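You operate a simulated robot arm through the tools that you are given. There is no shell and no other tool. Be economical: measure what you need, move in short steps, check, and stop when the job is done.

Carry out the task below with a simulated robot arm. There is one attempt and no reset: what you move stays moved.

## Task
Close the right wash drawer. Open the right sampler drawer, put the cartridge on the bench in front of the water unit away inside, then shut the drawer. Close the left sink cupboard door. Put the black fitting from the bench in front of the bath on the table top and the gold fitting on the desk right of the keyboard. Switch the bath heat switch on. Take the folded wipe from the mixing bench top and leave it on the desk left of the printer. Pull the spectrometer drawer open. Any order will do.

The check looks at the end state, three seconds after you hand in, the way a careful person would. Anything else that was tipped, shoved, dropped, spilled or broken makes it a failure.

## Robot
A 7-joint arm with a two-finger gripper on a trunk, on a base that drives. Base frame: it is fixed to the floor where the robot stands at the start and does not move with it; the origin is under the middle of the robot, x ahead of it, y to its left, z up. Readings come in m, degrees, newtons and seconds.
With the tool pointing down near the work surface it reaches from about 0.34 to 0.8 m from the robot's upright axis, wherever it stands. Its first joint turns from -166.0 to 166.0 degrees. Places, roughly: bath heat switch [1.3, 0.9, 0.9]; cartridge [0.75, 0, 1]; desk left of the printer (32x22 cm) [-2.1, 2.88, 0.88]; desk right of the keyboard [-0.5, 2.4, 0.9]; fitting [1, 0.75, 1]; folded wipe (7x7x2 cm) [0.5, 2, 0.9]; left sink cupboard door [0.8, 0.7, 0.4]; n2 drawer right [-3, 1.8, 0.7]; right sampler drawer [-2.9, 1.8, 0.7]; right wash drawer [0.6, -0.1, 0.7]; spectrometer drawer [-2.6, 2.7, 0.7]; table top [-1.3, -0.1, 0.9]. Payload 2.45 kg.
Tool frame: the origin (TCP) lies between the finger pads and is the grasp point; the fingertips stand 0.027 m ahead of it; z points along the fingers, y is the line along which they close. The gripper opens to 0.08 m. The gripper's body begins 0.054 m behind the TCP.
Orientation is that of the tool frame in the base frame, as a unit quaternion [x, y, z, w]. With the fingers straight down and closing along the base's y, the tool's x points along the base's -x, its y along +y and its z along -z.

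## Interface
- The arm moves only by the tool jog_arm. Its argument "steps" is a list of rows, each a list of 7 numbers: the gripper command, from -1 (fully open) to 1 (shut), values between in proportion, then the shift along the base's x, y, z in m, then the turn, a rotation vector about the base's x, y, z in degrees. In form: [[jaw, x, y, z, wx, wy, wz], ...]. A call has 1 to 8 rows; each row is the pose to reach, as a shift and turn from the pose commanded when the call began. A row lasts 0.2 s, in which the tool goes at most 0.05 m and 8.6 degrees; a call with a longer step from one row to the next is refused whole, and so is a gripper value outside its range. Where a pose cannot be reached the arm comes as near as it can. A force on the tool above 40 N (or 10 N above the force at the start of the call, whichever is more), or a blocked arm, ends the call early, and 0.2 s more pass. The fingers move at their own pace (about 0.153 m/s each) and stop on an object; they squeeze with about 42 N. The grip force told is the motor's: it shows also when the fingers shut on nothing. Time passes only in rows, and 0.2 s behind the last, so rows that repeat a pose let the fingers close. It gives the time, the measured TCP pose, the force on the tool (base axes), the opening and the grip force at its end, in the units of the frame above (readings bear some noise), with the torque about the TCP (base axes, N m) and any sound that the robot's microphone picked up.
- Cameras (640 x 400 px; columns grow to the right, rows downward): "scene" is now at [0.0123, 0.0917, 1.572]; the picture's right is [-0.83, -0.55, 0.00], its down [-0.52, 0.78, -0.36] and it looks along [0.20, -0.30, -0.93] (base axes); focal length 214 px, centre (320, 200). "wrist" rides on the gripper at [0.063, 0.012, -0.079] in the tool frame; the picture's right is [-0.19, 0.98, 0.00], its down [-0.72, -0.14, -0.68] and it looks along [-0.67, -0.13, 0.73] (tool axes); focal length 226 px, centre (320, 200). There is no depth. A picture from a camera that has moved, and an enlarged one, comes with that camera's place and axes in the base frame and with its lens.
- snapshot(camera): a new picture of that camera. No time passes.
- slide_trunk(by): slides the trunk up (or, below 0, down) by that many m; the arm and the scene camera ride with it, the base frame stays. It gives what a move gives, with no picture.
- steer(legs): drives the robot by 1 to 6 legs, each [ahead, turn to the left] in m and degrees, along the robot's own axes; the way and the turn of a leg run together, so that a leg with both is an arc; at most 1.5 m and 180 degrees a leg. The arm and the cameras ride along, it lands a little off, and it stops where it bumps. It gives what a move gives.
- head_to(pan, tilt): turns the head with the scene camera to pan (to the left, within 120 degrees either way) and tilt (down, from -29 to 69), counted from straight ahead of the robot. It gives what a move gives.
- inspect(camera, box): a new picture of the part [left, top, right, bottom] of that camera's present view, enlarged. No time passes.
- job_done(): hands the job in; it is judged then, once.

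Go step by step. Nothing tells you exact positions but the pictures and the camera data: compare them with the known pose of the tool, close in by small moves and look again before you grip or let go. The budget is 207 turns and 192 pictures, counting those below and the enlarged ones. Unless the task says otherwise, let go and move clear before handing in, and close with one line.

The tools are called after "Request:" as name(argument=value, ...) on one line, values as JSON. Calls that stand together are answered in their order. jog_arm: Moves the arm, as the interface text tells. Its arguments: {"type":"object","properties":{"steps":{"type":"array","items":{"type":"array","items":{"type":"number"}}}},"required":["steps"]} The other tools are called the same way: slide_trunk (by) slides the trunk up or down; steer (legs) drives the base; head_to (pan, tilt) turns the head that bears the scene camera; snapshot (camera) takes a picture; inspect (camera, box) takes an enlarged picture of a part of a camera's view; job_done () hands the job in.

At the start:

```text
t: 0.0
position: [0.5668, 0.1668, 1.0935]
tool_rot: [-0.001, 1.0, -0.001, 0.0]
contact_force: [-0.2, -0.1, -0.1]
moment: [0.01, 0.02, 0.01]
opening: 0.0801
grip_force: 0.1
trunk travel left (down, up): [-0.225, 0.315]
robot x, y, heading: [-0.002, -0.002, 0.1]
head pan, tilt: [-56.4, 68.8]
```

scene: 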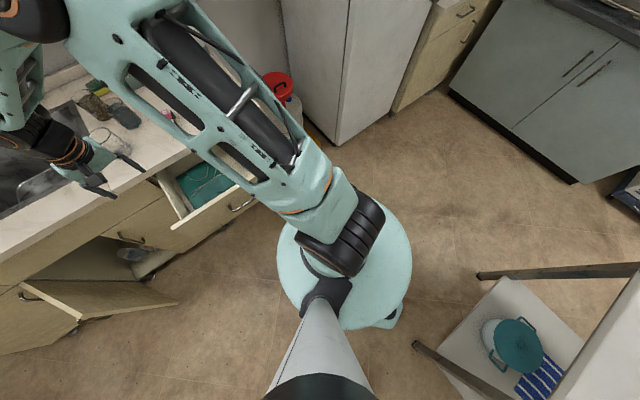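
wrist: 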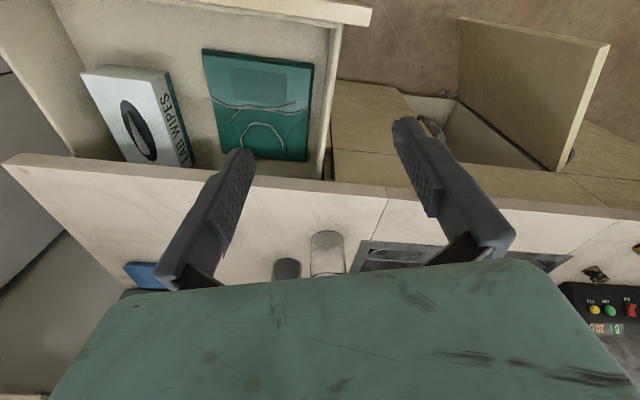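

I see the open wash drawer and the open sink cupboard door ahead of me. I'll look around with the head first.

Request:
head_to(pan=0, tilt=40)

Request:
snapshot(camera="scene")

Request:
head_to(pan=60, tilt=35)

Request:
snapshot(camera="scene")

Request:
head_to(pan=118, tilt=30)

Request:
snapshot(camera="scene")

Request:
head_to(pan=-118, tilt=30)

Request:
snapshot(camera="scene")

```text
t: 1.3
position: [0.5679, 0.1661, 1.0929]
tool_rot: [0.0, 1.0, 0.0, 0.0]
contact_force: [-0.1, -1.4, -0.1]
moment: [0.0, 0.02, 0.01]
opening: 0.08
grip_force: 0.0
trunk travel left (down, up): [-0.225, 0.315]
robot x, y, heading: [-0.0024, 0.0017, -0.1]
head pan, tilt: [0.0, 40.0]
```

```text
189 pictures are left
camera scene: at [0.0664, 0.1382, 1.6081], right [0.0, -1.0, 0.0], down [-0.64, 0.0, -0.77], along [0.77, 0.0, -0.64], focal length 214 px, centre (320, 200)
```

scene: 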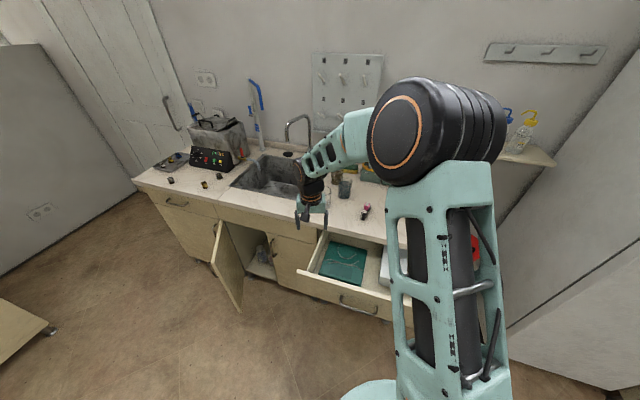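

```text
t: 2.6
position: [0.5676, 0.1677, 1.0944]
tool_rot: [-0.001, 1.0, 0.0, 0.0]
contact_force: [0.6, 0.4, -0.3]
moment: [-0.01, 0.01, 0.0]
opening: 0.0798
grip_force: 0.1
trunk travel left (down, up): [-0.225, 0.315]
robot x, y, heading: [-0.0016, 0.0047, 0.2]
head pan, tilt: [60.0, 35.0]
```

```text
188 pictures are left
camera scene: at [0.0255, 0.2145, 1.6157], right [0.87, -0.5, 0.0], down [-0.29, -0.5, -0.82], along [0.41, 0.71, -0.57], focal length 214 px, centre (320, 200)
```

scene: 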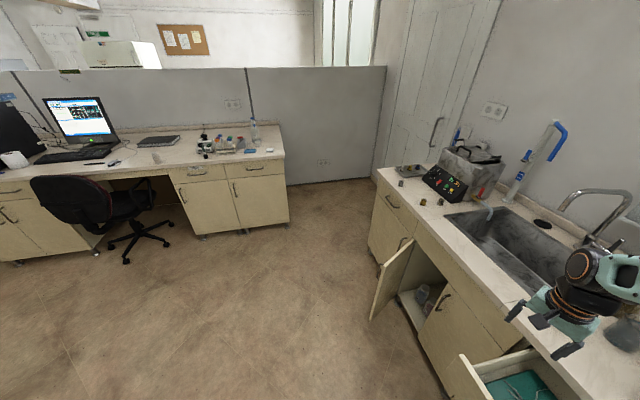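

```text
t: 3.8
position: [0.5669, 0.1667, 1.0935]
tool_rot: [0.0, 1.0, 0.0, 0.0]
contact_force: [-0.6, -0.6, 0.8]
moment: [-0.02, 0.01, -0.02]
opening: 0.08
grip_force: 0.1
trunk travel left (down, up): [-0.225, 0.315]
robot x, y, heading: [0.001, -0.002, 0.0]
head pan, tilt: [118.0, 30.0]
```

```text
187 pictures are left
camera scene: at [-0.061, 0.2182, 1.6235], right [0.88, 0.47, 0.0], down [0.23, -0.44, -0.87], along [-0.41, 0.76, -0.5], focal length 214 px, centre (320, 200)
```

scene: 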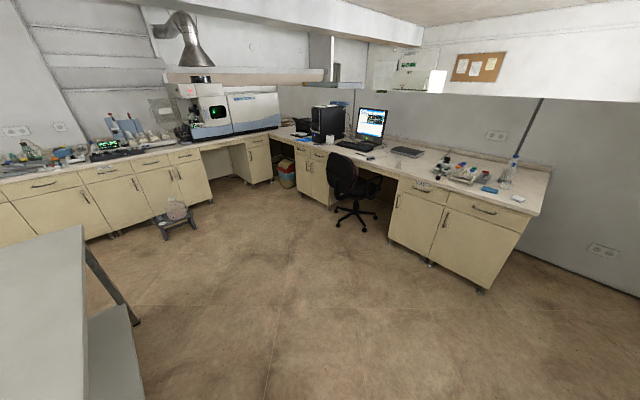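

```text
t: 7.2
position: [0.5677, 0.1679, 1.0942]
tool_rot: [0.0, 1.0, 0.0, 0.0]
contact_force: [0.3, 0.2, 0.1]
moment: [0.0, -0.01, 0.02]
opening: 0.08
grip_force: 0.0
trunk travel left (down, up): [-0.225, 0.315]
robot x, y, heading: [0.0005, 0.0019, 0.0]
head pan, tilt: [-118.0, 30.0]
```

```text
186 pictures are left
camera scene: at [-0.061, 0.0584, 1.6235], right [-0.88, 0.47, 0.0], down [0.23, 0.44, -0.87], along [-0.41, -0.76, -0.5], focal length 214 px, centre (320, 200)
```

scene: 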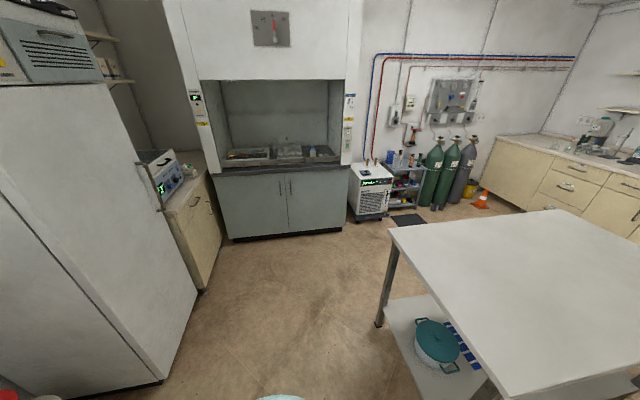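

The sink bench is ahead, the desk along +y, the sampler bench at -x and the table behind me. Next I'll look more closely at the sink bench.

Request:
head_to(pan=20, tilt=45)

Request:
snapshot(camera="scene")

Request:
inspect(camera="scene", box=[160, 60, 360, 185])

Request:
inspect(camera="scene", box=[330, 100, 490, 200])

```text
t: 9.4
position: [0.5674, 0.1667, 1.0918]
tool_rot: [0.0, 1.0, 0.0, -0.001]
contact_force: [0.3, 0.0, -0.8]
moment: [0.0, 0.01, -0.02]
opening: 0.0804
grip_force: 0.0
trunk travel left (down, up): [-0.225, 0.315]
robot x, y, heading: [0.0008, -0.0004, 0.1]
head pan, tilt: [20.0, 45.0]
```

```text
185 pictures are left
camera scene: at [0.0578, 0.1661, 1.6009], right [0.34, -0.94, 0.0], down [-0.66, -0.24, -0.71], along [0.66, 0.24, -0.71], focal length 214 px, centre (320, 200)
```

scene: 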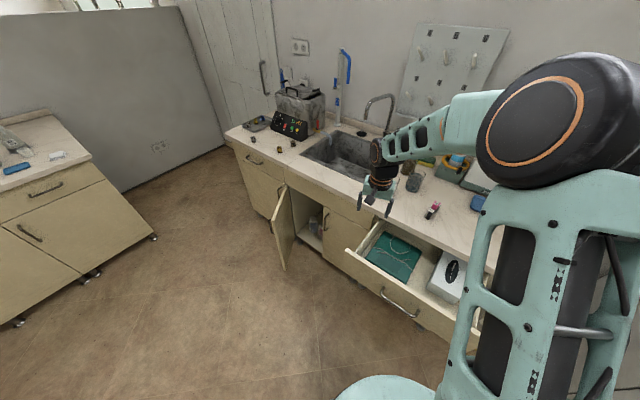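

```text
3.20 times, centred on (260, 122) of scene
camera zoom: at [0.0578, 0.1661, 1.6009], right [0.34, -0.94, 0.0], down [-0.66, -0.24, -0.71], along [0.66, 0.24, -0.71], focal length 686 px, centre (512, 448)
```

zoom: 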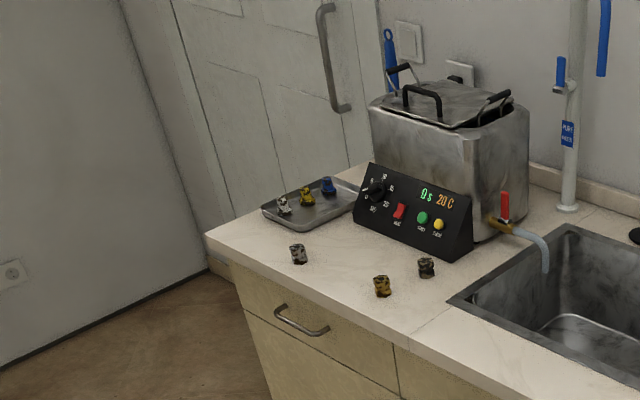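

```text
4.00 times, centred on (410, 150) of scene
camera zoom: at [0.0578, 0.1661, 1.6009], right [0.34, -0.94, 0.0], down [-0.66, -0.24, -0.71], along [0.66, 0.24, -0.71], focal length 858 px, centre (-40, 400)
```

zoom: 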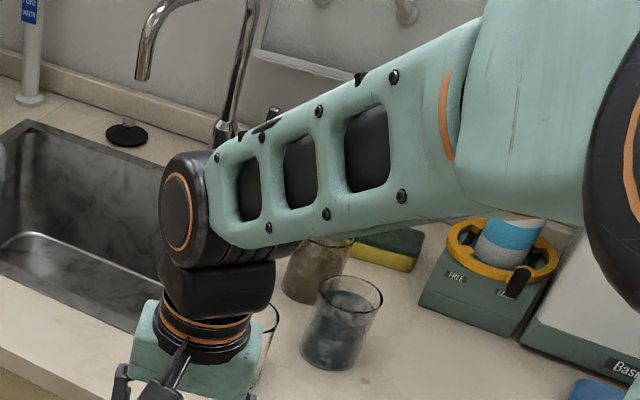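

The bench runs about 21° off the base's y axis. I'll turn to face it square and back off a little, so I can push the drawer shut.

Request:
steer(legs=[[0, -21], [-0.15, 0]])

Request:
head_to(pan=0, tilt=50)

Request:
snapshot(camera="scene")

Request:
snapshot(camera="wrist")

```text
t: 11.9
position: [0.4496, 0.0038, 1.0937]
tool_rot: [0.184, 0.983, 0.0, 0.0]
contact_force: [-0.1, -1.2, 0.3]
moment: [-0.01, 0.01, 0.02]
opening: 0.08
grip_force: 0.0
trunk travel left (down, up): [-0.225, 0.315]
robot x, y, heading: [-0.1384, 0.0571, -21.4]
head pan, tilt: [20.0, 45.0]
```

```text
t: 12.7
position: [0.4502, 0.004, 1.0935]
tool_rot: [0.185, 0.983, 0.0, 0.0]
contact_force: [0.2, 0.8, -0.1]
moment: [-0.02, 0.0, 0.01]
opening: 0.0799
grip_force: 0.1
trunk travel left (down, up): [-0.225, 0.315]
robot x, y, heading: [-0.1397, 0.0546, -21.4]
head pan, tilt: [0.0, 50.0]
```

```text
182 pictures are left
camera scene: at [-0.0336, 0.1621, 1.594], right [-0.36, -0.93, 0.0], down [-0.71, 0.28, -0.64], along [0.6, -0.23, -0.77], focal length 214 px, centre (320, 200)
```

scene: 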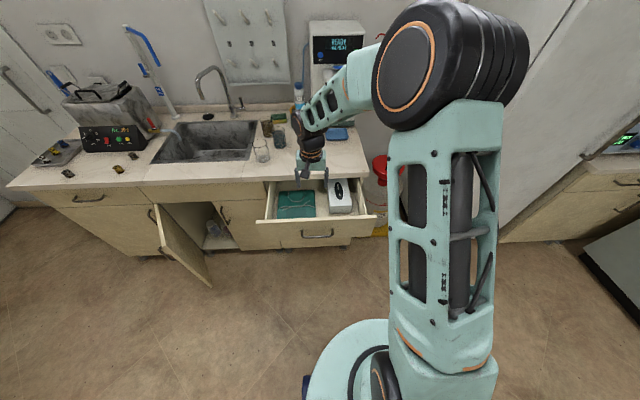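

```text
181 pictures are left
camera wrist: at [0.3965, 0.0379, 1.1734], right [0.54, 0.84, 0.0], down [0.62, -0.39, 0.68], along [0.58, -0.37, -0.73], focal length 226 px, centre (320, 200)
```

wrist: 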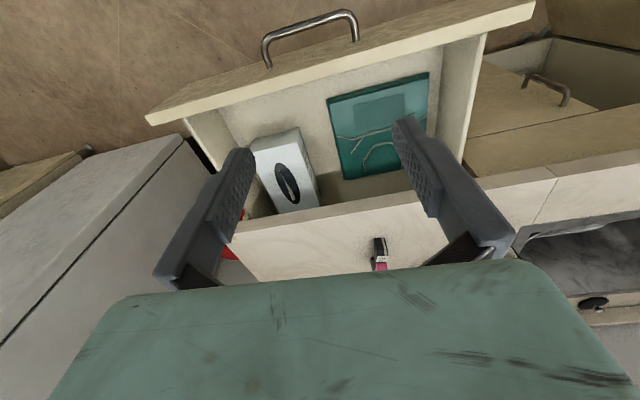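

The drawer's front face is about 0.57 m ahead of the robot's axis. I'll close the jaw, pull the tool back, tilt its tips forward, and then go down in front of the face.

Request:
jog_arm(steps=[[1, -0.04, 0.016, 0, 0, 0, 0], [1, -0.08, 0.032, 0, -2.9, -7.4, 0], [1, -0.112, 0.044, 0, -5.8, -14.8, 0], [1, -0.112, 0.044, 0, -8.8, -22.3, 0], [1, -0.112, 0.044, 0, -11.7, -29.7, 0], [1, -0.112, 0.044, 0, -14.6, -37.2, 0]])

Request:
jog_arm(steps=[[1, 0, 0, -0.05, 0, 0, 0], [1, 0, 0, -0.1, 0, 0, 0], [1, 0, 0, -0.15, 0, 0, 0], [1, 0, 0, -0.2, 0, 0, 0], [1, 0, 0, -0.25, 0, 0, 0], [1, 0, 0, -0.3, 0, 0, 0]])

Request:
snapshot(camera="scene")

Request:
snapshot(camera="wrist")

```text
t: 14.3
position: [0.3289, -0.0378, 1.0838]
tool_rot: [0.264, 0.906, -0.094, 0.317]
contact_force: [1.4, 0.7, -0.2]
moment: [-0.01, 0.06, -0.04]
opening: 0.0001
grip_force: 29.4
out of reach, approached as far as the arm can: row 5
trunk travel left (down, up): [-0.225, 0.315]
robot x, y, heading: [-0.1365, 0.0557, -21.2]
head pan, tilt: [0.0, 50.0]
stopped in row 6: the arm was blocked; the commanded pose is now the measured one
```

```text
t: 15.7
position: [0.3289, -0.037, 0.7831]
tool_rot: [0.264, 0.906, -0.094, 0.317]
contact_force: [0.7, -0.4, -0.4]
moment: [0.02, 0.01, 0.03]
opening: 0.0004
grip_force: 29.8
trunk travel left (down, up): [-0.225, 0.315]
robot x, y, heading: [-0.1366, 0.0546, -21.4]
head pan, tilt: [0.0, 50.0]
```

```text
180 pictures are left
camera scene: at [-0.0333, 0.162, 1.5939], right [-0.36, -0.93, 0.0], down [-0.71, 0.28, -0.64], along [0.6, -0.23, -0.77], focal length 214 px, centre (320, 200)
```

scene: 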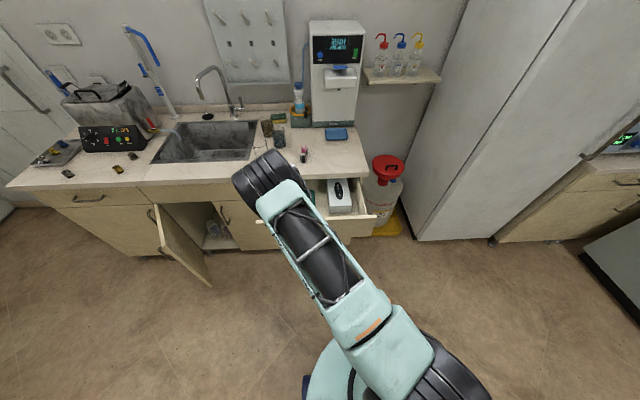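

```text
179 pictures are left
camera wrist: at [0.2528, 0.0261, 0.8059], right [0.65, 0.75, 0.12], down [0.04, -0.19, 0.98], along [0.76, -0.64, -0.15], focal length 226 px, centre (320, 200)
```

wrist: 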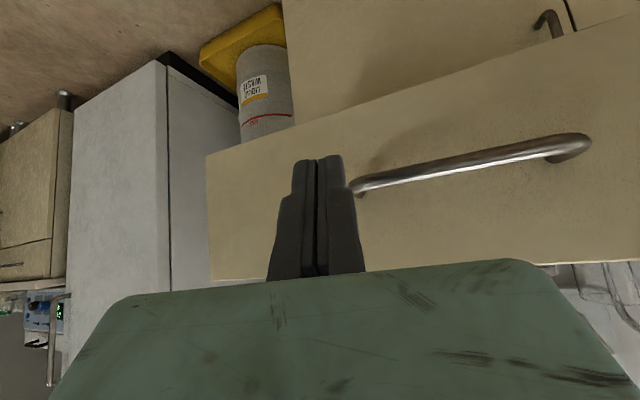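

The fingertips sit right of the handle. I'll shift left and up so they are above it, then push in.

Request:
jog_arm(steps=[[1, 0.013, 0.033, 0.02, 0, 0, 0], [1, 0.026, 0.067, 0.03, 0, 0, 0], [1, 0.054, 0.056, 0.03, 0, 0, 0], [1, 0.082, 0.045, 0.03, 0, 0, 0], [1, 0.11, 0.034, 0.03, 0, 0, 0], [1, 0.138, 0.023, 0.03, 0, 0, 0], [1, 0.166, 0.012, 0.03, 0, 0, 0]])

Request:
snapshot(camera="wrist")

Request:
snapshot(camera="scene")

```text
t: 17.3
position: [0.4945, -0.0254, 0.8133]
tool_rot: [0.263, 0.906, -0.092, 0.318]
contact_force: [0.4, -0.2, 0.4]
moment: [-0.02, 0.03, 0.0]
opening: 0.0
grip_force: 29.7
trunk travel left (down, up): [-0.225, 0.315]
robot x, y, heading: [-0.1411, 0.055, -21.1]
head pan, tilt: [0.0, 50.0]
```

```text
178 pictures are left
camera wrist: at [0.4182, 0.0381, 0.8358], right [0.65, 0.75, 0.12], down [0.04, -0.19, 0.98], along [0.76, -0.64, -0.15], focal length 226 px, centre (320, 200)
```

wrist: 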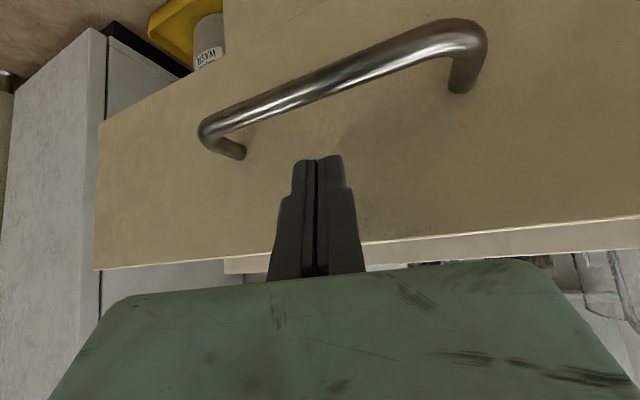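

```text
177 pictures are left
camera scene: at [-0.0331, 0.162, 1.5939], right [-0.36, -0.93, 0.0], down [-0.71, 0.28, -0.64], along [0.6, -0.23, -0.77], focal length 214 px, centre (320, 200)
```

scene: 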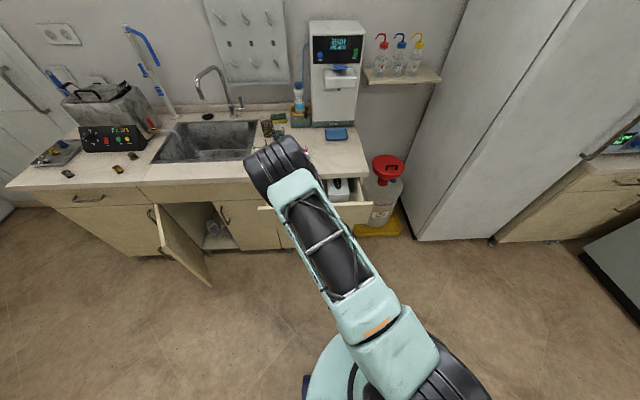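

The drawer is going in. I'll keep pushing.

Request:
jog_arm(steps=[[1, 0.028, -0.011, 0, 0, 0, 0], [1, 0.056, -0.022, 0, 0, 0, 0], [1, 0.075, -0.029, 0, 0, 0, 0], [1, 0.094, -0.037, 0, 0, 0, 0], [1, 0.112, -0.044, 0, 0, 0, 0]])

Request:
snapshot(camera="wrist")

Request:
snapshot(camera="scene")

```text
t: 18.5
position: [0.6067, -0.0701, 0.8137]
tool_rot: [0.264, 0.906, -0.094, 0.318]
contact_force: [-0.1, 0.0, -0.5]
moment: [0.01, -0.03, 0.0]
opening: 0.0002
grip_force: 30.4
trunk travel left (down, up): [-0.225, 0.315]
robot x, y, heading: [-0.1407, 0.0531, -21.5]
head pan, tilt: [0.0, 50.0]
```

```text
176 pictures are left
camera wrist: at [0.5305, -0.0063, 0.8363], right [0.65, 0.75, 0.12], down [0.04, -0.19, 0.98], along [0.76, -0.64, -0.15], focal length 226 px, centre (320, 200)
```

wrist: 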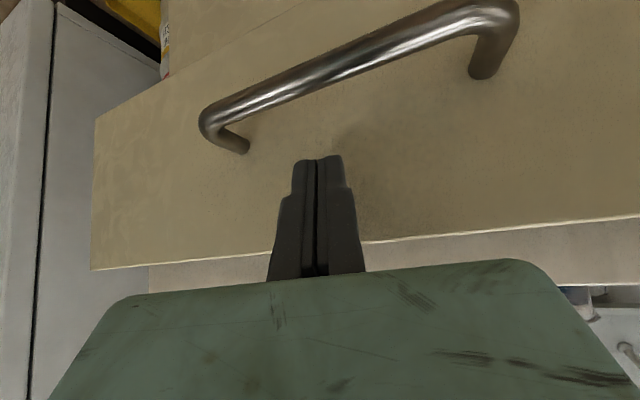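

```text
175 pictures are left
camera scene: at [-0.0332, 0.1619, 1.5939], right [-0.36, -0.93, 0.0], down [-0.71, 0.28, -0.64], along [0.6, -0.23, -0.77], focal length 214 px, centre (320, 200)
```

scene: 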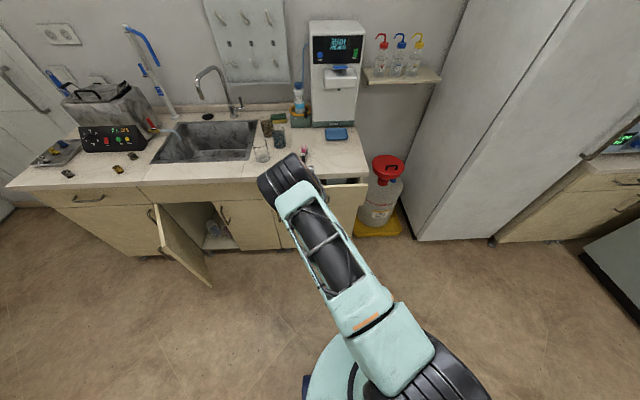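

It's nearly closed; I'll continue until it stops.

Request:
jog_arm(steps=[[1, 0.014, -0.0055, 0, 0, 0, 0], [1, 0.028, -0.011, 0, 0, 0, 0], [1, 0.042, -0.0165, 0, 0, 0, 0], [1, 0.056, -0.022, 0, 0, 0, 0], [1, 0.07, -0.0275, 0, 0, 0, 0]])

Request:
snapshot(camera="wrist")

Request:
snapshot(camera="scene")

```text
t: 19.7
position: [0.6767, -0.0964, 0.8129]
tool_rot: [0.264, 0.906, -0.093, 0.317]
contact_force: [-0.5, -0.5, -0.6]
moment: [-0.01, 0.0, -0.01]
opening: 0.0
grip_force: 30.3
trunk travel left (down, up): [-0.225, 0.315]
robot x, y, heading: [-0.1387, 0.0544, -21.4]
head pan, tilt: [0.0, 50.0]
```

```text
174 pictures are left
camera wrist: at [0.5998, -0.0344, 0.8363], right [0.66, 0.75, 0.12], down [0.04, -0.19, 0.98], along [0.75, -0.64, -0.15], focal length 226 px, centre (320, 200)
```

wrist: 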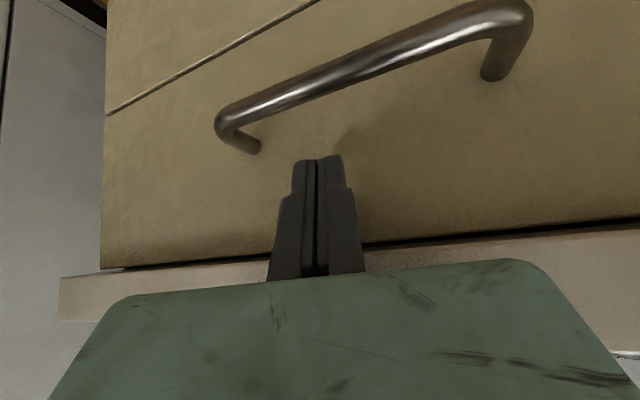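

```text
173 pictures are left
camera scene: at [-0.0333, 0.1618, 1.5939], right [-0.36, -0.93, 0.0], down [-0.71, 0.28, -0.64], along [0.6, -0.23, -0.77], focal length 214 px, centre (320, 200)
```

scene: 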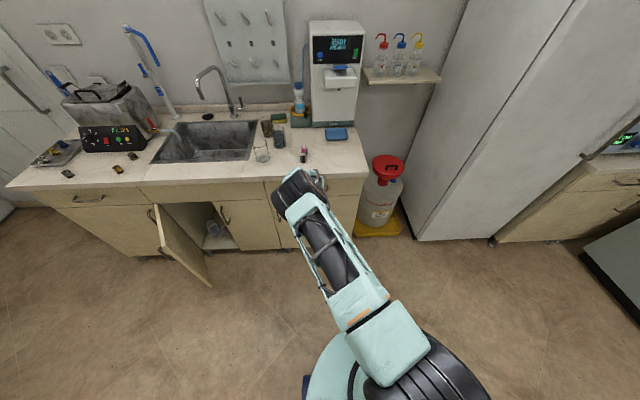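

The face now lies almost under the counter, so I'll give it small pushes until force builds.

Request:
jog_arm(steps=[[1, 0.009, -0.0037, 0, 0, 0, 0], [1, 0.019, -0.0073, 0, 0, 0, 0], [1, 0.028, -0.011, 0, 0, 0, 0], [1, 0.037, -0.0147, 0, 0, 0, 0], [1, 0.047, -0.0183, 0, 0, 0, 0]])

Request:
snapshot(camera="wrist")

```text
t: 20.3
position: [0.6844, -0.1004, 0.8136]
tool_rot: [0.262, 0.908, -0.094, 0.313]
contact_force: [-32.2, 6.3, 18.5]
moment: [0.4, -2.08, 1.53]
opening: 0.0
grip_force: 29.7
trunk travel left (down, up): [-0.225, 0.315]
robot x, y, heading: [-0.1427, 0.0529, -21.1]
head pan, tilt: [0.0, 50.0]
stopped in row 2: the force on the tool passed its limit at 56 N (the readings are from after the stop); the commanded pose is now the measured one
```

```text
172 pictures are left
camera wrist: at [0.6081, -0.0372, 0.8366], right [0.65, 0.75, 0.11], down [0.05, -0.19, 0.98], along [0.75, -0.64, -0.16], focal length 226 px, centre (320, 200)
```

wrist: 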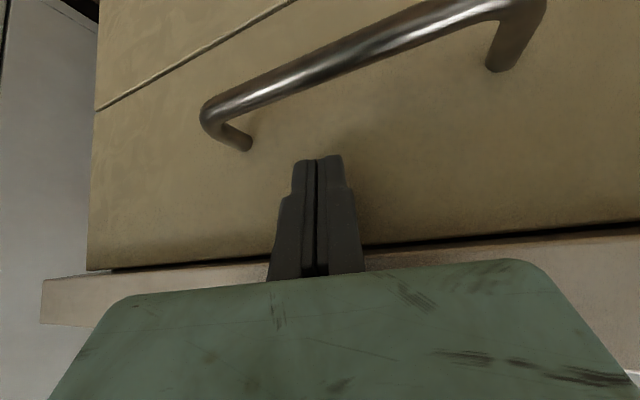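

The torque suggests the gripper's body hit the counter edge. I'll back off and look.

Request:
jog_arm(steps=[[1, -0.03, 0.012, -0.01, 0, 0, 0], [1, -0.07, 0.028, -0.03, 0, 0, 0], [1, -0.11, 0.044, -0.04, 0, 0, 0]])

Request:
snapshot(camera="wrist")

Request:
inspect(camera="scene", box=[180, 140, 400, 278])

```text
t: 21.1
position: [0.5771, -0.0557, 0.77]
tool_rot: [0.263, 0.908, -0.094, 0.312]
contact_force: [-0.2, 0.7, 0.0]
moment: [0.02, 0.02, -0.02]
opening: 0.0001
grip_force: 29.4
trunk travel left (down, up): [-0.225, 0.315]
robot x, y, heading: [-0.1409, 0.0534, -21.1]
head pan, tilt: [0.0, 50.0]
```

```text
171 pictures are left
camera wrist: at [0.5015, 0.0069, 0.7932], right [0.65, 0.75, 0.11], down [0.05, -0.19, 0.98], along [0.75, -0.64, -0.16], focal length 226 px, centre (320, 200)
```

wrist: 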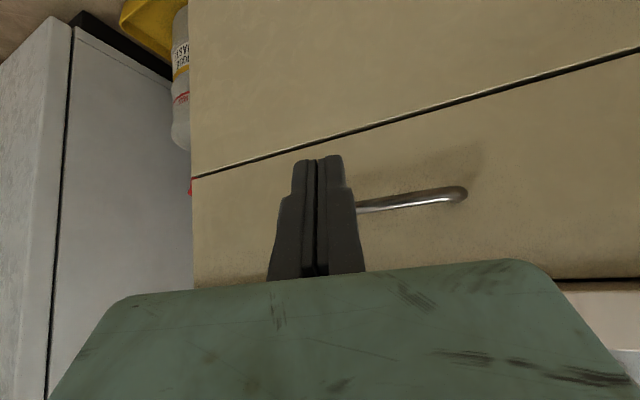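

```text
2.90 times, centred on (290, 209) of scene
camera zoom: at [-0.034, 0.1624, 1.594], right [-0.36, -0.93, 0.0], down [-0.71, 0.28, -0.64], along [0.6, -0.23, -0.77], focal length 622 px, centre (407, 174)
```

zoom: 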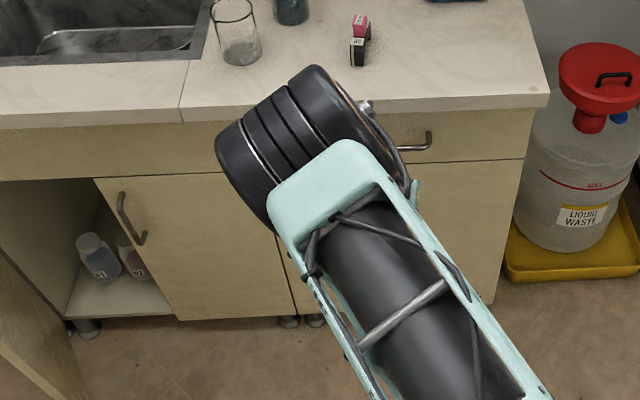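

It looks flush. To be sure, I'll push once more, lower down and against the handle bar.

Request:
jog_arm(steps=[[1, 0.018, 0.047, -0.02, 0, 0, 0], [1, 0.046, 0.036, -0.03, 0, 0, 0], [1, 0.065, 0.029, -0.03, 0, 0, 0], [1, 0.084, 0.021, -0.03, 0, 0, 0], [1, 0.102, 0.014, -0.03, 0, 0, 0], [1, 0.121, 0.007, -0.03, 0, 0, 0], [1, 0.14, 0.0, -0.03, 0, 0, 0]])

Request:
snapshot(camera="wrist")

```text
refused: row 1 steps farther than a row can; nothing moved
```

```text
169 pictures are left
camera wrist: at [0.5015, 0.0069, 0.7932], right [0.65, 0.75, 0.11], down [0.05, -0.19, 0.98], along [0.75, -0.64, -0.16], focal length 226 px, centre (320, 200)
```

wrist: 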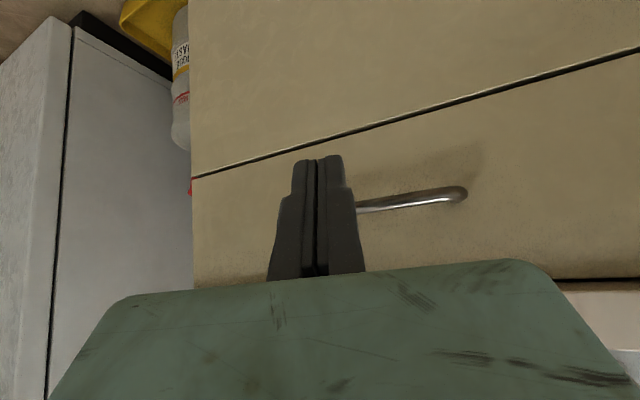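

Request:
jog_arm(steps=[[1, 0.018, 0.04, -0.02, 0, 0, 0], [1, 0.046, 0.036, -0.03, 0, 0, 0], [1, 0.065, 0.029, -0.03, 0, 0, 0], [1, 0.084, 0.021, -0.03, 0, 0, 0], [1, 0.102, 0.014, -0.03, 0, 0, 0], [1, 0.121, 0.007, -0.03, 0, 0, 0], [1, 0.14, 0.0, -0.03, 0, 0, 0]])

Request:
snapshot(camera="wrist")

```text
t: 22.6
position: [0.6932, -0.0483, 0.7288]
tool_rot: [0.264, 0.911, -0.095, 0.301]
contact_force: [-0.4, -0.7, -0.9]
moment: [-0.03, -0.07, 0.02]
opening: 0.0
grip_force: 29.7
trunk travel left (down, up): [-0.225, 0.315]
robot x, y, heading: [-0.1394, 0.0546, -21.5]
head pan, tilt: [0.0, 50.0]
stopped in row 7: the force on the tool passed its limit at 78 N (the readings are from after the stop); the commanded pose is now the measured one
```

```text
168 pictures are left
camera wrist: at [0.6188, 0.0156, 0.7544], right [0.66, 0.74, 0.1], down [0.07, -0.2, 0.98], along [0.75, -0.64, -0.18], focal length 226 px, centre (320, 200)
```

wrist: 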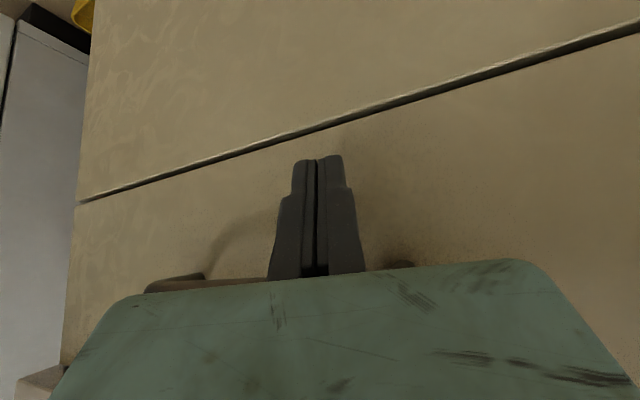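

The drawer is fully in, held at 78 N. I'll retract, raise the arm, set the tool straight down and drive closer to reach the cartridge.

Request:
jog_arm(steps=[[1, -0.04, 0.016, 0, 0, 0, 0], [1, -0.08, 0.031, 0, 0, 0, 0], [1, -0.12, 0.047, 0, 0, 0, 0], [1, -0.12, 0.047, 0.05, 0, 0, 0], [1, -0.12, 0.047, 0.1, 0, 0, 0], [1, -0.12, 0.047, 0.15, 0, 0, 0], [1, -0.12, 0.047, 0.2, 0, 0, 0], [1, -0.12, 0.047, 0.25, 0, 0, 0]])

Request:
jog_arm(steps=[[-1, 0, 0, 0.05, 0, 0, 0], [-1, 0, 0, 0.1, 2.7, 6.9, 0], [-1, 0, 0, 0.12, 5.4, 13.7, 0], [-1, 0, 0, 0.12, 8.0, 20.6, 0], [-1, 0, 0, 0.12, 10.7, 27.4, 0], [-1, 0, 0, 0.12, 13.4, 34.3, 0]])

Request:
steer(legs=[[0.25, 0]])

Request:
snapshot(camera="wrist")

Request:
snapshot(camera="scene")

```text
t: 24.4
position: [0.5728, 0.0013, 0.9799]
tool_rot: [0.264, 0.911, -0.095, 0.302]
contact_force: [-0.5, -0.1, 0.0]
moment: [0.02, 0.01, 0.0]
opening: 0.0001
grip_force: 29.8
trunk travel left (down, up): [-0.225, 0.315]
robot x, y, heading: [-0.1421, 0.0575, -21.0]
head pan, tilt: [0.0, 50.0]
```

```text
t: 25.8
position: [0.5742, 0.0006, 1.0999]
tool_rot: [0.256, 0.964, -0.064, -0.013]
contact_force: [0.2, -0.1, 1.0]
moment: [-0.01, 0.01, -0.03]
opening: 0.0801
grip_force: 0.1
trunk travel left (down, up): [-0.225, 0.315]
robot x, y, heading: [-0.1399, 0.05, -21.2]
head pan, tilt: [0.0, 50.0]
```

```text
t: 27.6
position: [0.8064, -0.0904, 1.0999]
tool_rot: [0.257, 0.964, -0.063, -0.013]
contact_force: [0.0, 0.5, -0.6]
moment: [0.01, 0.0, -0.01]
opening: 0.0797
grip_force: 0.1
trunk travel left (down, up): [-0.225, 0.315]
robot x, y, heading: [0.0901, -0.0339, -21.2]
head pan, tilt: [0.0, 50.0]
```

```text
167 pictures are left
camera wrist: at [0.7631, -0.0387, 1.177], right [0.65, 0.75, -0.12], down [0.59, -0.4, 0.7], along [0.47, -0.53, -0.7], focal length 226 px, centre (320, 200)
```

wrist: 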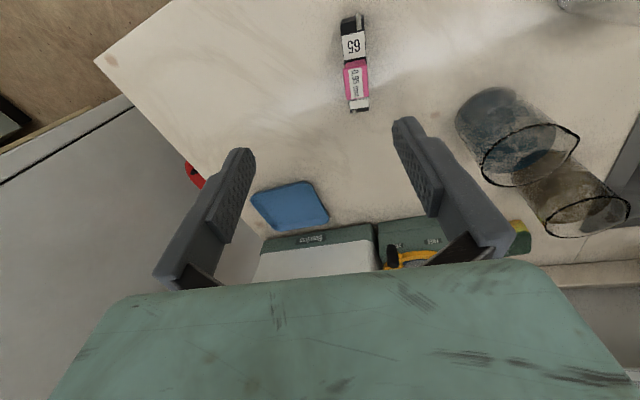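

```text
166 pictures are left
camera scene: at [0.1981, 0.0722, 1.5939], right [-0.36, -0.93, 0.0], down [-0.71, 0.28, -0.64], along [0.6, -0.23, -0.77], focal length 214 px, centre (320, 200)
```

scene: 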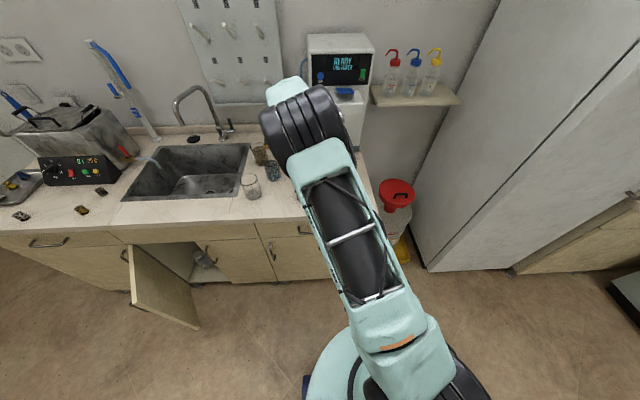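

The cartridge is at about (0.815, -0.08, 0.905). I'll level the tool and go down above it.

Request:
jog_arm(steps=[[-1, 0.009, 0.01, -0.02, 6.6, -3.3, 0], [-1, 0.009, 0.01, -0.06, 6.6, -3.3, 0], [-1, 0.009, 0.01, -0.1, 6.6, -3.3, 0], [-1, 0.009, 0.01, -0.13, 6.6, -3.3, 0]])

Request:
snapshot(camera="wrist")

```text
t: 28.6
position: [0.8155, -0.0794, 0.9695]
tool_rot: [0.257, 0.966, 0.001, 0.002]
contact_force: [0.7, -0.9, -0.2]
moment: [-0.01, -0.02, -0.01]
opening: 0.0803
grip_force: 0.1
trunk travel left (down, up): [-0.225, 0.315]
robot x, y, heading: [0.0919, -0.0372, -21.2]
head pan, tilt: [0.0, 50.0]
```

```text
165 pictures are left
camera wrist: at [0.7676, -0.0381, 1.0493], right [0.66, 0.75, 0.0], down [0.55, -0.48, 0.68], along [0.52, -0.45, -0.73], focal length 226 px, centre (320, 200)
```

wrist: 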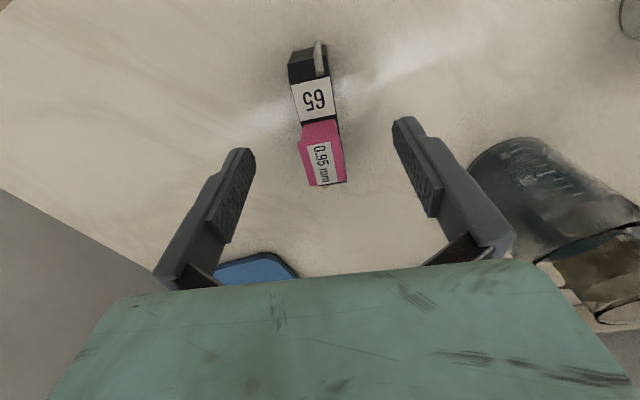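

The fingers are lined up with the cartridge. I'll go down slowly.

Request:
jog_arm(steps=[[-1, 0, 0, -0.025, 0, 0, 0], [-1, 0, 0, -0.04, 0, 0, 0], [-1, 0, 0, -0.05, 0, 0, 0], [-1, 0, 0, -0.056, 0, 0, 0]])

Request:
snapshot(camera="wrist")

```text
t: 29.6
position: [0.8137, -0.0806, 0.9177]
tool_rot: [0.257, 0.966, 0.0, 0.004]
contact_force: [-7.5, -3.6, 21.2]
moment: [-0.82, 0.86, 0.02]
opening: 0.0764
grip_force: 0.0
trunk travel left (down, up): [-0.225, 0.315]
robot x, y, heading: [0.0923, -0.034, -21.1]
head pan, tilt: [0.0, 50.0]
```

```text
164 pictures are left
camera wrist: at [0.7661, -0.0385, 0.9972], right [0.66, 0.75, 0.0], down [0.55, -0.48, 0.69], along [0.52, -0.45, -0.73], focal length 226 px, centre (320, 200)
```

wrist: 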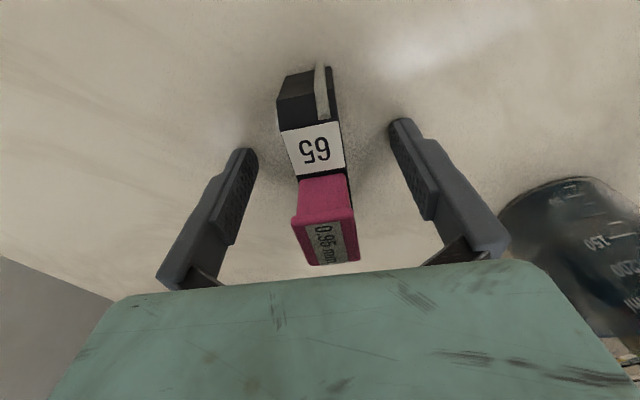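

The tips touch the bench, so its surface is at about 0.891. I'll rise 4 mm and grip.

Request:
jog_arm(steps=[[-1, 0.001, 0.001, 0.005, 0, 0, 0], [1, 0.001, 0.001, 0.005, 0, 0, 0], [1, 0.001, 0.001, 0.005, 0, 0, 0], [1, 0.001, 0.001, 0.005, 0, 0, 0], [1, 0.001, 0.001, 0.03, 0, 0, 0], [1, 0.001, 0.001, 0.06, 0, 0, 0]])

Request:
snapshot(camera="wrist")

```text
t: 31.0
position: [0.8159, -0.0785, 0.9751]
tool_rot: [0.256, 0.967, -0.001, 0.001]
contact_force: [0.1, -0.7, -1.5]
moment: [-0.02, 0.03, -0.04]
opening: 0.0215
grip_force: 41.9
trunk travel left (down, up): [-0.225, 0.315]
robot x, y, heading: [0.0916, -0.0366, -21.3]
head pan, tilt: [0.0, 50.0]
```

```text
163 pictures are left
camera wrist: at [0.7677, -0.0357, 1.054], right [0.66, 0.75, 0.0], down [0.55, -0.48, 0.68], along [0.52, -0.45, -0.73], focal length 226 px, centre (320, 200)
```

wrist: 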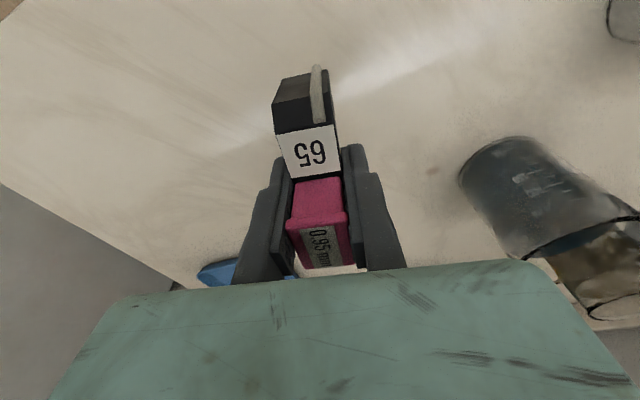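

The cartridge is held. I'll lift and retract it, then drive toward the sampler bench, past the table's end.

Request:
jog_arm(steps=[[1, 0, 0, 0.05, 0, 0, 0], [1, 0, 0, 0.1, 0, 0, 0], [1, -0.04, 0.016, 0.13, 0, 0, 0], [1, -0.085, 0.033, 0.14, 0, 0, 0], [1, -0.13, 0.05, 0.14, 0, 0, 0], [1, -0.175, 0.067, 0.14, 0, 0, 0], [1, -0.22, 0.084, 0.14, 0, 0, 0], [1, -0.25, 0.098, 0.14, 0, 0, 0]])

Request:
steer(legs=[[-0.1, 0], [0, 90], [0.35, 0], [0, 84]])

Request:
head_to(pan=0, tilt=25)

Request:
snapshot(camera="scene")

```text
refused: row 3 steps farther than a row can; nothing moved
```

```text
t: 41.6
position: [-0.5905, 0.4341, 0.9735]
tool_rot: [0.952, -0.305, 0.0, 0.0]
contact_force: [0.0, -0.4, -0.6]
moment: [-0.01, 0.0, 0.01]
opening: 0.0211
grip_force: 42.3
trunk travel left (down, up): [-0.225, 0.315]
robot x, y, heading: [0.1274, 0.3266, 153.2]
head pan, tilt: [0.0, 50.0]
```

```text
t: 42.5
position: [-0.5911, 0.4356, 0.9739]
tool_rot: [0.953, -0.304, -0.001, 0.0]
contact_force: [0.4, -0.5, -0.3]
moment: [-0.04, 0.01, -0.03]
opening: 0.021
grip_force: 41.8
trunk travel left (down, up): [-0.225, 0.315]
robot x, y, heading: [0.1287, 0.3238, 153.4]
head pan, tilt: [0.0, 25.0]
```

```text
162 pictures are left
camera scene: at [-0.0008, 0.2285, 1.6314], right [0.45, 0.89, 0.0], down [0.38, -0.19, -0.91], along [-0.81, 0.41, -0.42], focal length 214 px, centre (320, 200)
```

scene: 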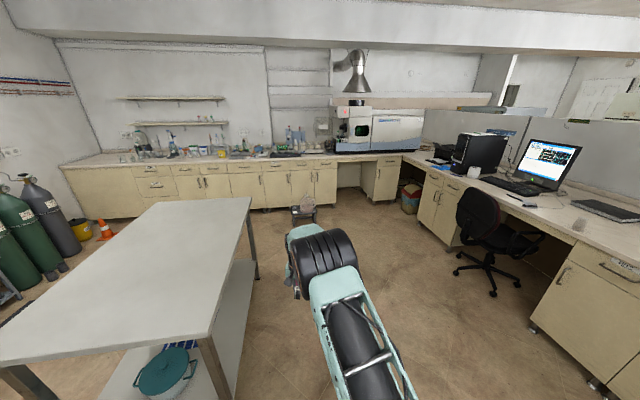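

The arm swung while still extended, but no bump was reported; I'll check the beakers later. Now I'll retract the arm and look at the sampler bench.

Request:
jog_arm(steps=[[1, 0, 0, 0.05, 0, 0, 0], [1, 0, 0, 0.1, 0, 0, 0], [1, 0.036, -0.018, 0.12, 0, 0, 0], [1, 0.072, -0.036, 0.13, 0, 0, 0], [1, 0.11, -0.055, 0.13, 0, 0, 0], [1, 0.15, -0.075, 0.13, 0, 0, 0], [1, 0.19, -0.095, 0.13, 0, 0, 0]])

Request:
inspect(camera="scene", box=[110, 110, 430, 240])

Request:
steer(legs=[[1.3, 0]])

Request:
snapshot(camera="scene")

```text
t: 44.1
position: [-0.4016, 0.338, 1.103]
tool_rot: [0.952, -0.305, -0.001, 0.0]
contact_force: [0.1, -0.2, -0.7]
moment: [0.01, 0.0, 0.02]
opening: 0.0211
grip_force: 42.4
trunk travel left (down, up): [-0.225, 0.315]
robot x, y, heading: [0.127, 0.3213, 153.4]
head pan, tilt: [0.0, 25.0]
```

```text
2.00 times, centred on (270, 175) of scene
camera zoom: at [0.0, 0.2283, 1.6316], right [0.45, 0.89, 0.0], down [0.38, -0.19, -0.91], along [-0.81, 0.41, -0.42], focal length 429 px, centre (420, 250)
```

zoom: 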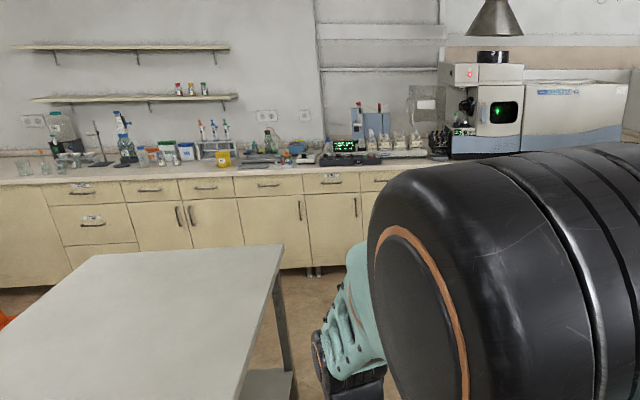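

```text
t: 50.7
position: [-1.5683, 0.9116, 1.1046]
tool_rot: [0.955, -0.298, -0.001, 0.0]
contact_force: [-0.9, -0.3, 0.0]
moment: [-0.06, 0.01, -0.03]
opening: 0.0211
grip_force: 41.9
trunk travel left (down, up): [-0.225, 0.315]
robot x, y, heading: [-1.0384, 0.8995, 153.8]
head pan, tilt: [0.0, 25.0]
```

```text
160 pictures are left
camera scene: at [-1.1659, 0.8058, 1.6314], right [0.44, 0.9, 0.0], down [0.38, -0.19, -0.91], along [-0.81, 0.4, -0.42], focal length 214 px, centre (320, 200)
```

scene: 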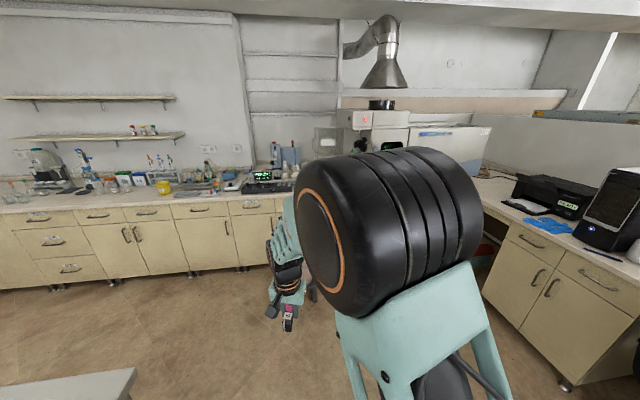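

The sampler bench is ahead, with some small object on the floor in front of it. I'll drive a little closer and look at the drawer labels and that obstacle.

Request:
steer(legs=[[0, 5], [0.45, 0]])

Request:
head_to(pan=-15, tilt=35)

Request:
snapshot(camera="scene")

Request:
snapshot(camera="wrist")

```text
t: 53.9
position: [-1.9884, 1.0273, 1.1025]
tool_rot: [0.967, -0.256, -0.001, -0.001]
contact_force: [0.1, 0.2, -1.0]
moment: [-0.02, -0.02, 0.0]
opening: 0.0212
grip_force: 41.9
trunk travel left (down, up): [-0.225, 0.315]
robot x, y, heading: [-1.4642, 1.0627, 159.0]
head pan, tilt: [0.0, 25.0]
```

```text
t: 54.7
position: [-1.988, 1.0261, 1.1031]
tool_rot: [0.967, -0.254, -0.001, 0.0]
contact_force: [-0.4, 0.8, -0.6]
moment: [0.0, -0.02, 0.01]
opening: 0.0214
grip_force: 41.8
trunk travel left (down, up): [-0.225, 0.315]
robot x, y, heading: [-1.46, 1.0641, 159.3]
head pan, tilt: [-15.0, 35.0]
```

```text
159 pictures are left
camera scene: at [-1.5642, 0.9759, 1.6157], right [0.59, 0.81, 0.0], down [0.46, -0.34, -0.82], along [-0.66, 0.48, -0.57], focal length 214 px, centre (320, 200)
```

scene: 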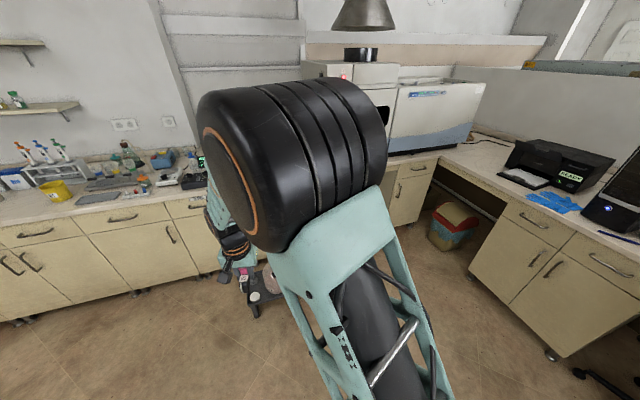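

```text
158 pictures are left
camera wrist: at [-1.9387, 0.9838, 1.1834], right [-0.65, -0.76, 0.0], down [-0.55, 0.48, 0.68], along [-0.52, 0.45, -0.73], focal length 226 px, centre (320, 200)
```

wrist: 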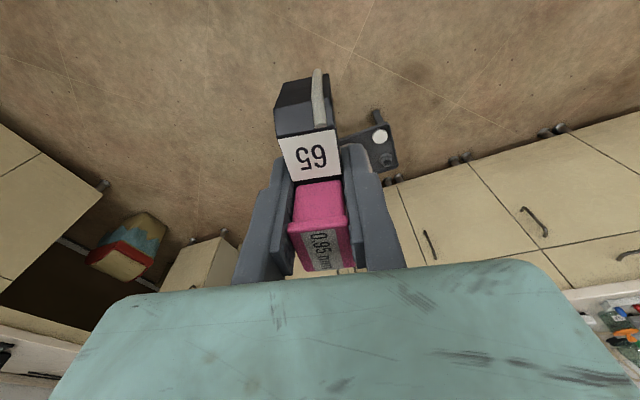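

The arm blocks the view of the right-hand drawers. I'll move to the right side and look back at them.

Request:
steer(legs=[[0, -45], [0.7, 0], [0, 45]])

Request:
head_to(pan=20, tilt=35)

Request:
snapshot(camera="scene")

```text
t: 62.7
position: [-2.275, 1.662, 1.1038]
tool_rot: [0.967, -0.253, -0.002, -0.001]
contact_force: [-0.6, -0.7, -0.3]
moment: [-0.01, 0.0, 0.04]
opening: 0.0214
grip_force: 41.8
trunk travel left (down, up): [-0.225, 0.315]
robot x, y, heading: [-1.7514, 1.7038, 159.3]
head pan, tilt: [-15.0, 35.0]
```

```text
t: 63.8
position: [-2.2769, 1.662, 1.1039]
tool_rot: [0.968, -0.253, -0.001, 0.0]
contact_force: [0.8, -0.2, -0.4]
moment: [-0.06, -0.02, -0.02]
opening: 0.0214
grip_force: 41.9
trunk travel left (down, up): [-0.225, 0.315]
robot x, y, heading: [-1.7502, 1.7022, 159.6]
head pan, tilt: [20.0, 35.0]
```

```text
157 pictures are left
camera scene: at [-1.8678, 1.5628, 1.6157], right [0.01, 1.0, 0.0], down [0.57, -0.01, -0.82], along [-0.82, 0.01, -0.57], focal length 214 px, centre (320, 200)
```

scene: 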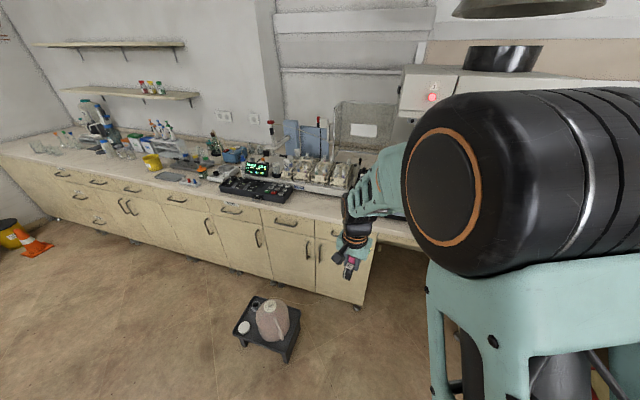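

Request:
inspect(camera="scene", box=[150, 130, 390, 280])

```text
2.67 times, centred on (270, 205) of scene
camera zoom: at [-1.8678, 1.5628, 1.6157], right [0.01, 1.0, 0.0], down [0.57, -0.01, -0.82], along [-0.82, 0.01, -0.57], focal length 572 px, centre (453, 187)
```

zoom: 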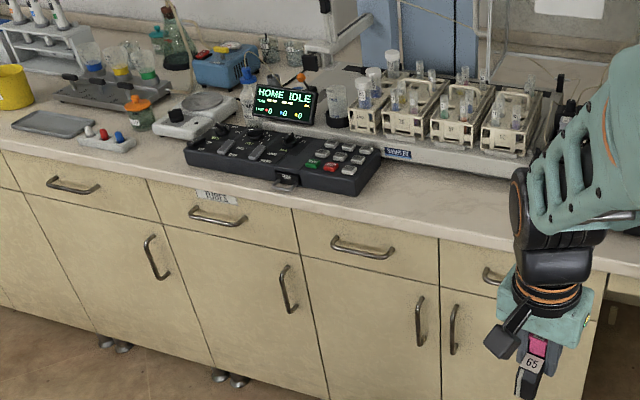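

The sampler with its vial racks stands over the two right-hand drawers, so the right one is the last before the knee hole, near (-2.77, 1.70). I'll move closer so I can set the cartridge on the free counter strip.

Request:
steer(legs=[[0, 45], [0.28, 0], [0, -45]])

Request:
head_to(pan=10, tilt=45)

Request:
snapshot(camera="scene")

Request:
snapshot(camera="wrist")

```text
t: 69.9
position: [-2.5278, 1.5406, 1.1029]
tool_rot: [0.968, -0.249, -0.001, -0.001]
contact_force: [0.9, 0.2, -0.6]
moment: [0.03, 0.0, 0.02]
opening: 0.0209
grip_force: 42.2
trunk travel left (down, up): [-0.225, 0.315]
robot x, y, heading: [-2.0005, 1.5848, 159.8]
head pan, tilt: [20.0, 35.0]
```

```text
t: 70.7
position: [-2.529, 1.5402, 1.1044]
tool_rot: [0.969, -0.249, -0.001, 0.0]
contact_force: [-0.1, -0.7, -0.4]
moment: [0.02, 0.01, -0.02]
opening: 0.0212
grip_force: 42.4
trunk travel left (down, up): [-0.225, 0.315]
robot x, y, heading: [-2.0046, 1.588, 159.9]
head pan, tilt: [10.0, 45.0]
```

```text
155 pictures are left
camera scene: at [-2.1116, 1.4593, 1.6009], right [0.18, 0.98, 0.0], down [0.7, -0.12, -0.71], along [-0.7, 0.12, -0.71], focal length 214 px, centre (320, 200)
```

scene: 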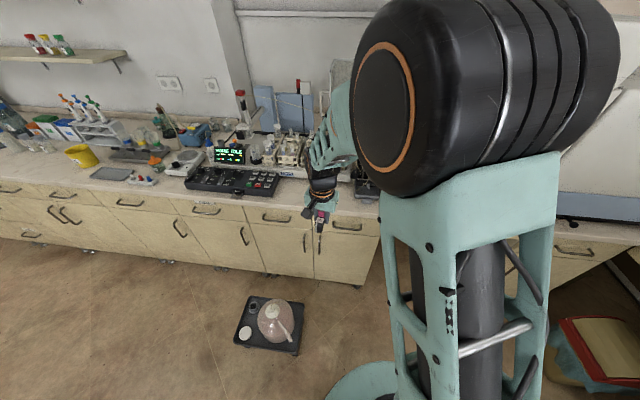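

```text
154 pictures are left
camera wrist: at [-2.4781, 1.4982, 1.1834], right [-0.64, -0.77, 0.0], down [-0.56, 0.47, 0.68], along [-0.52, 0.44, -0.73], focal length 226 px, centre (320, 200)
```

wrist: 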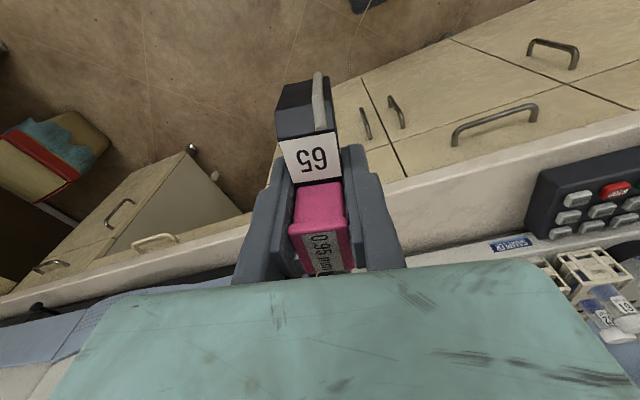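

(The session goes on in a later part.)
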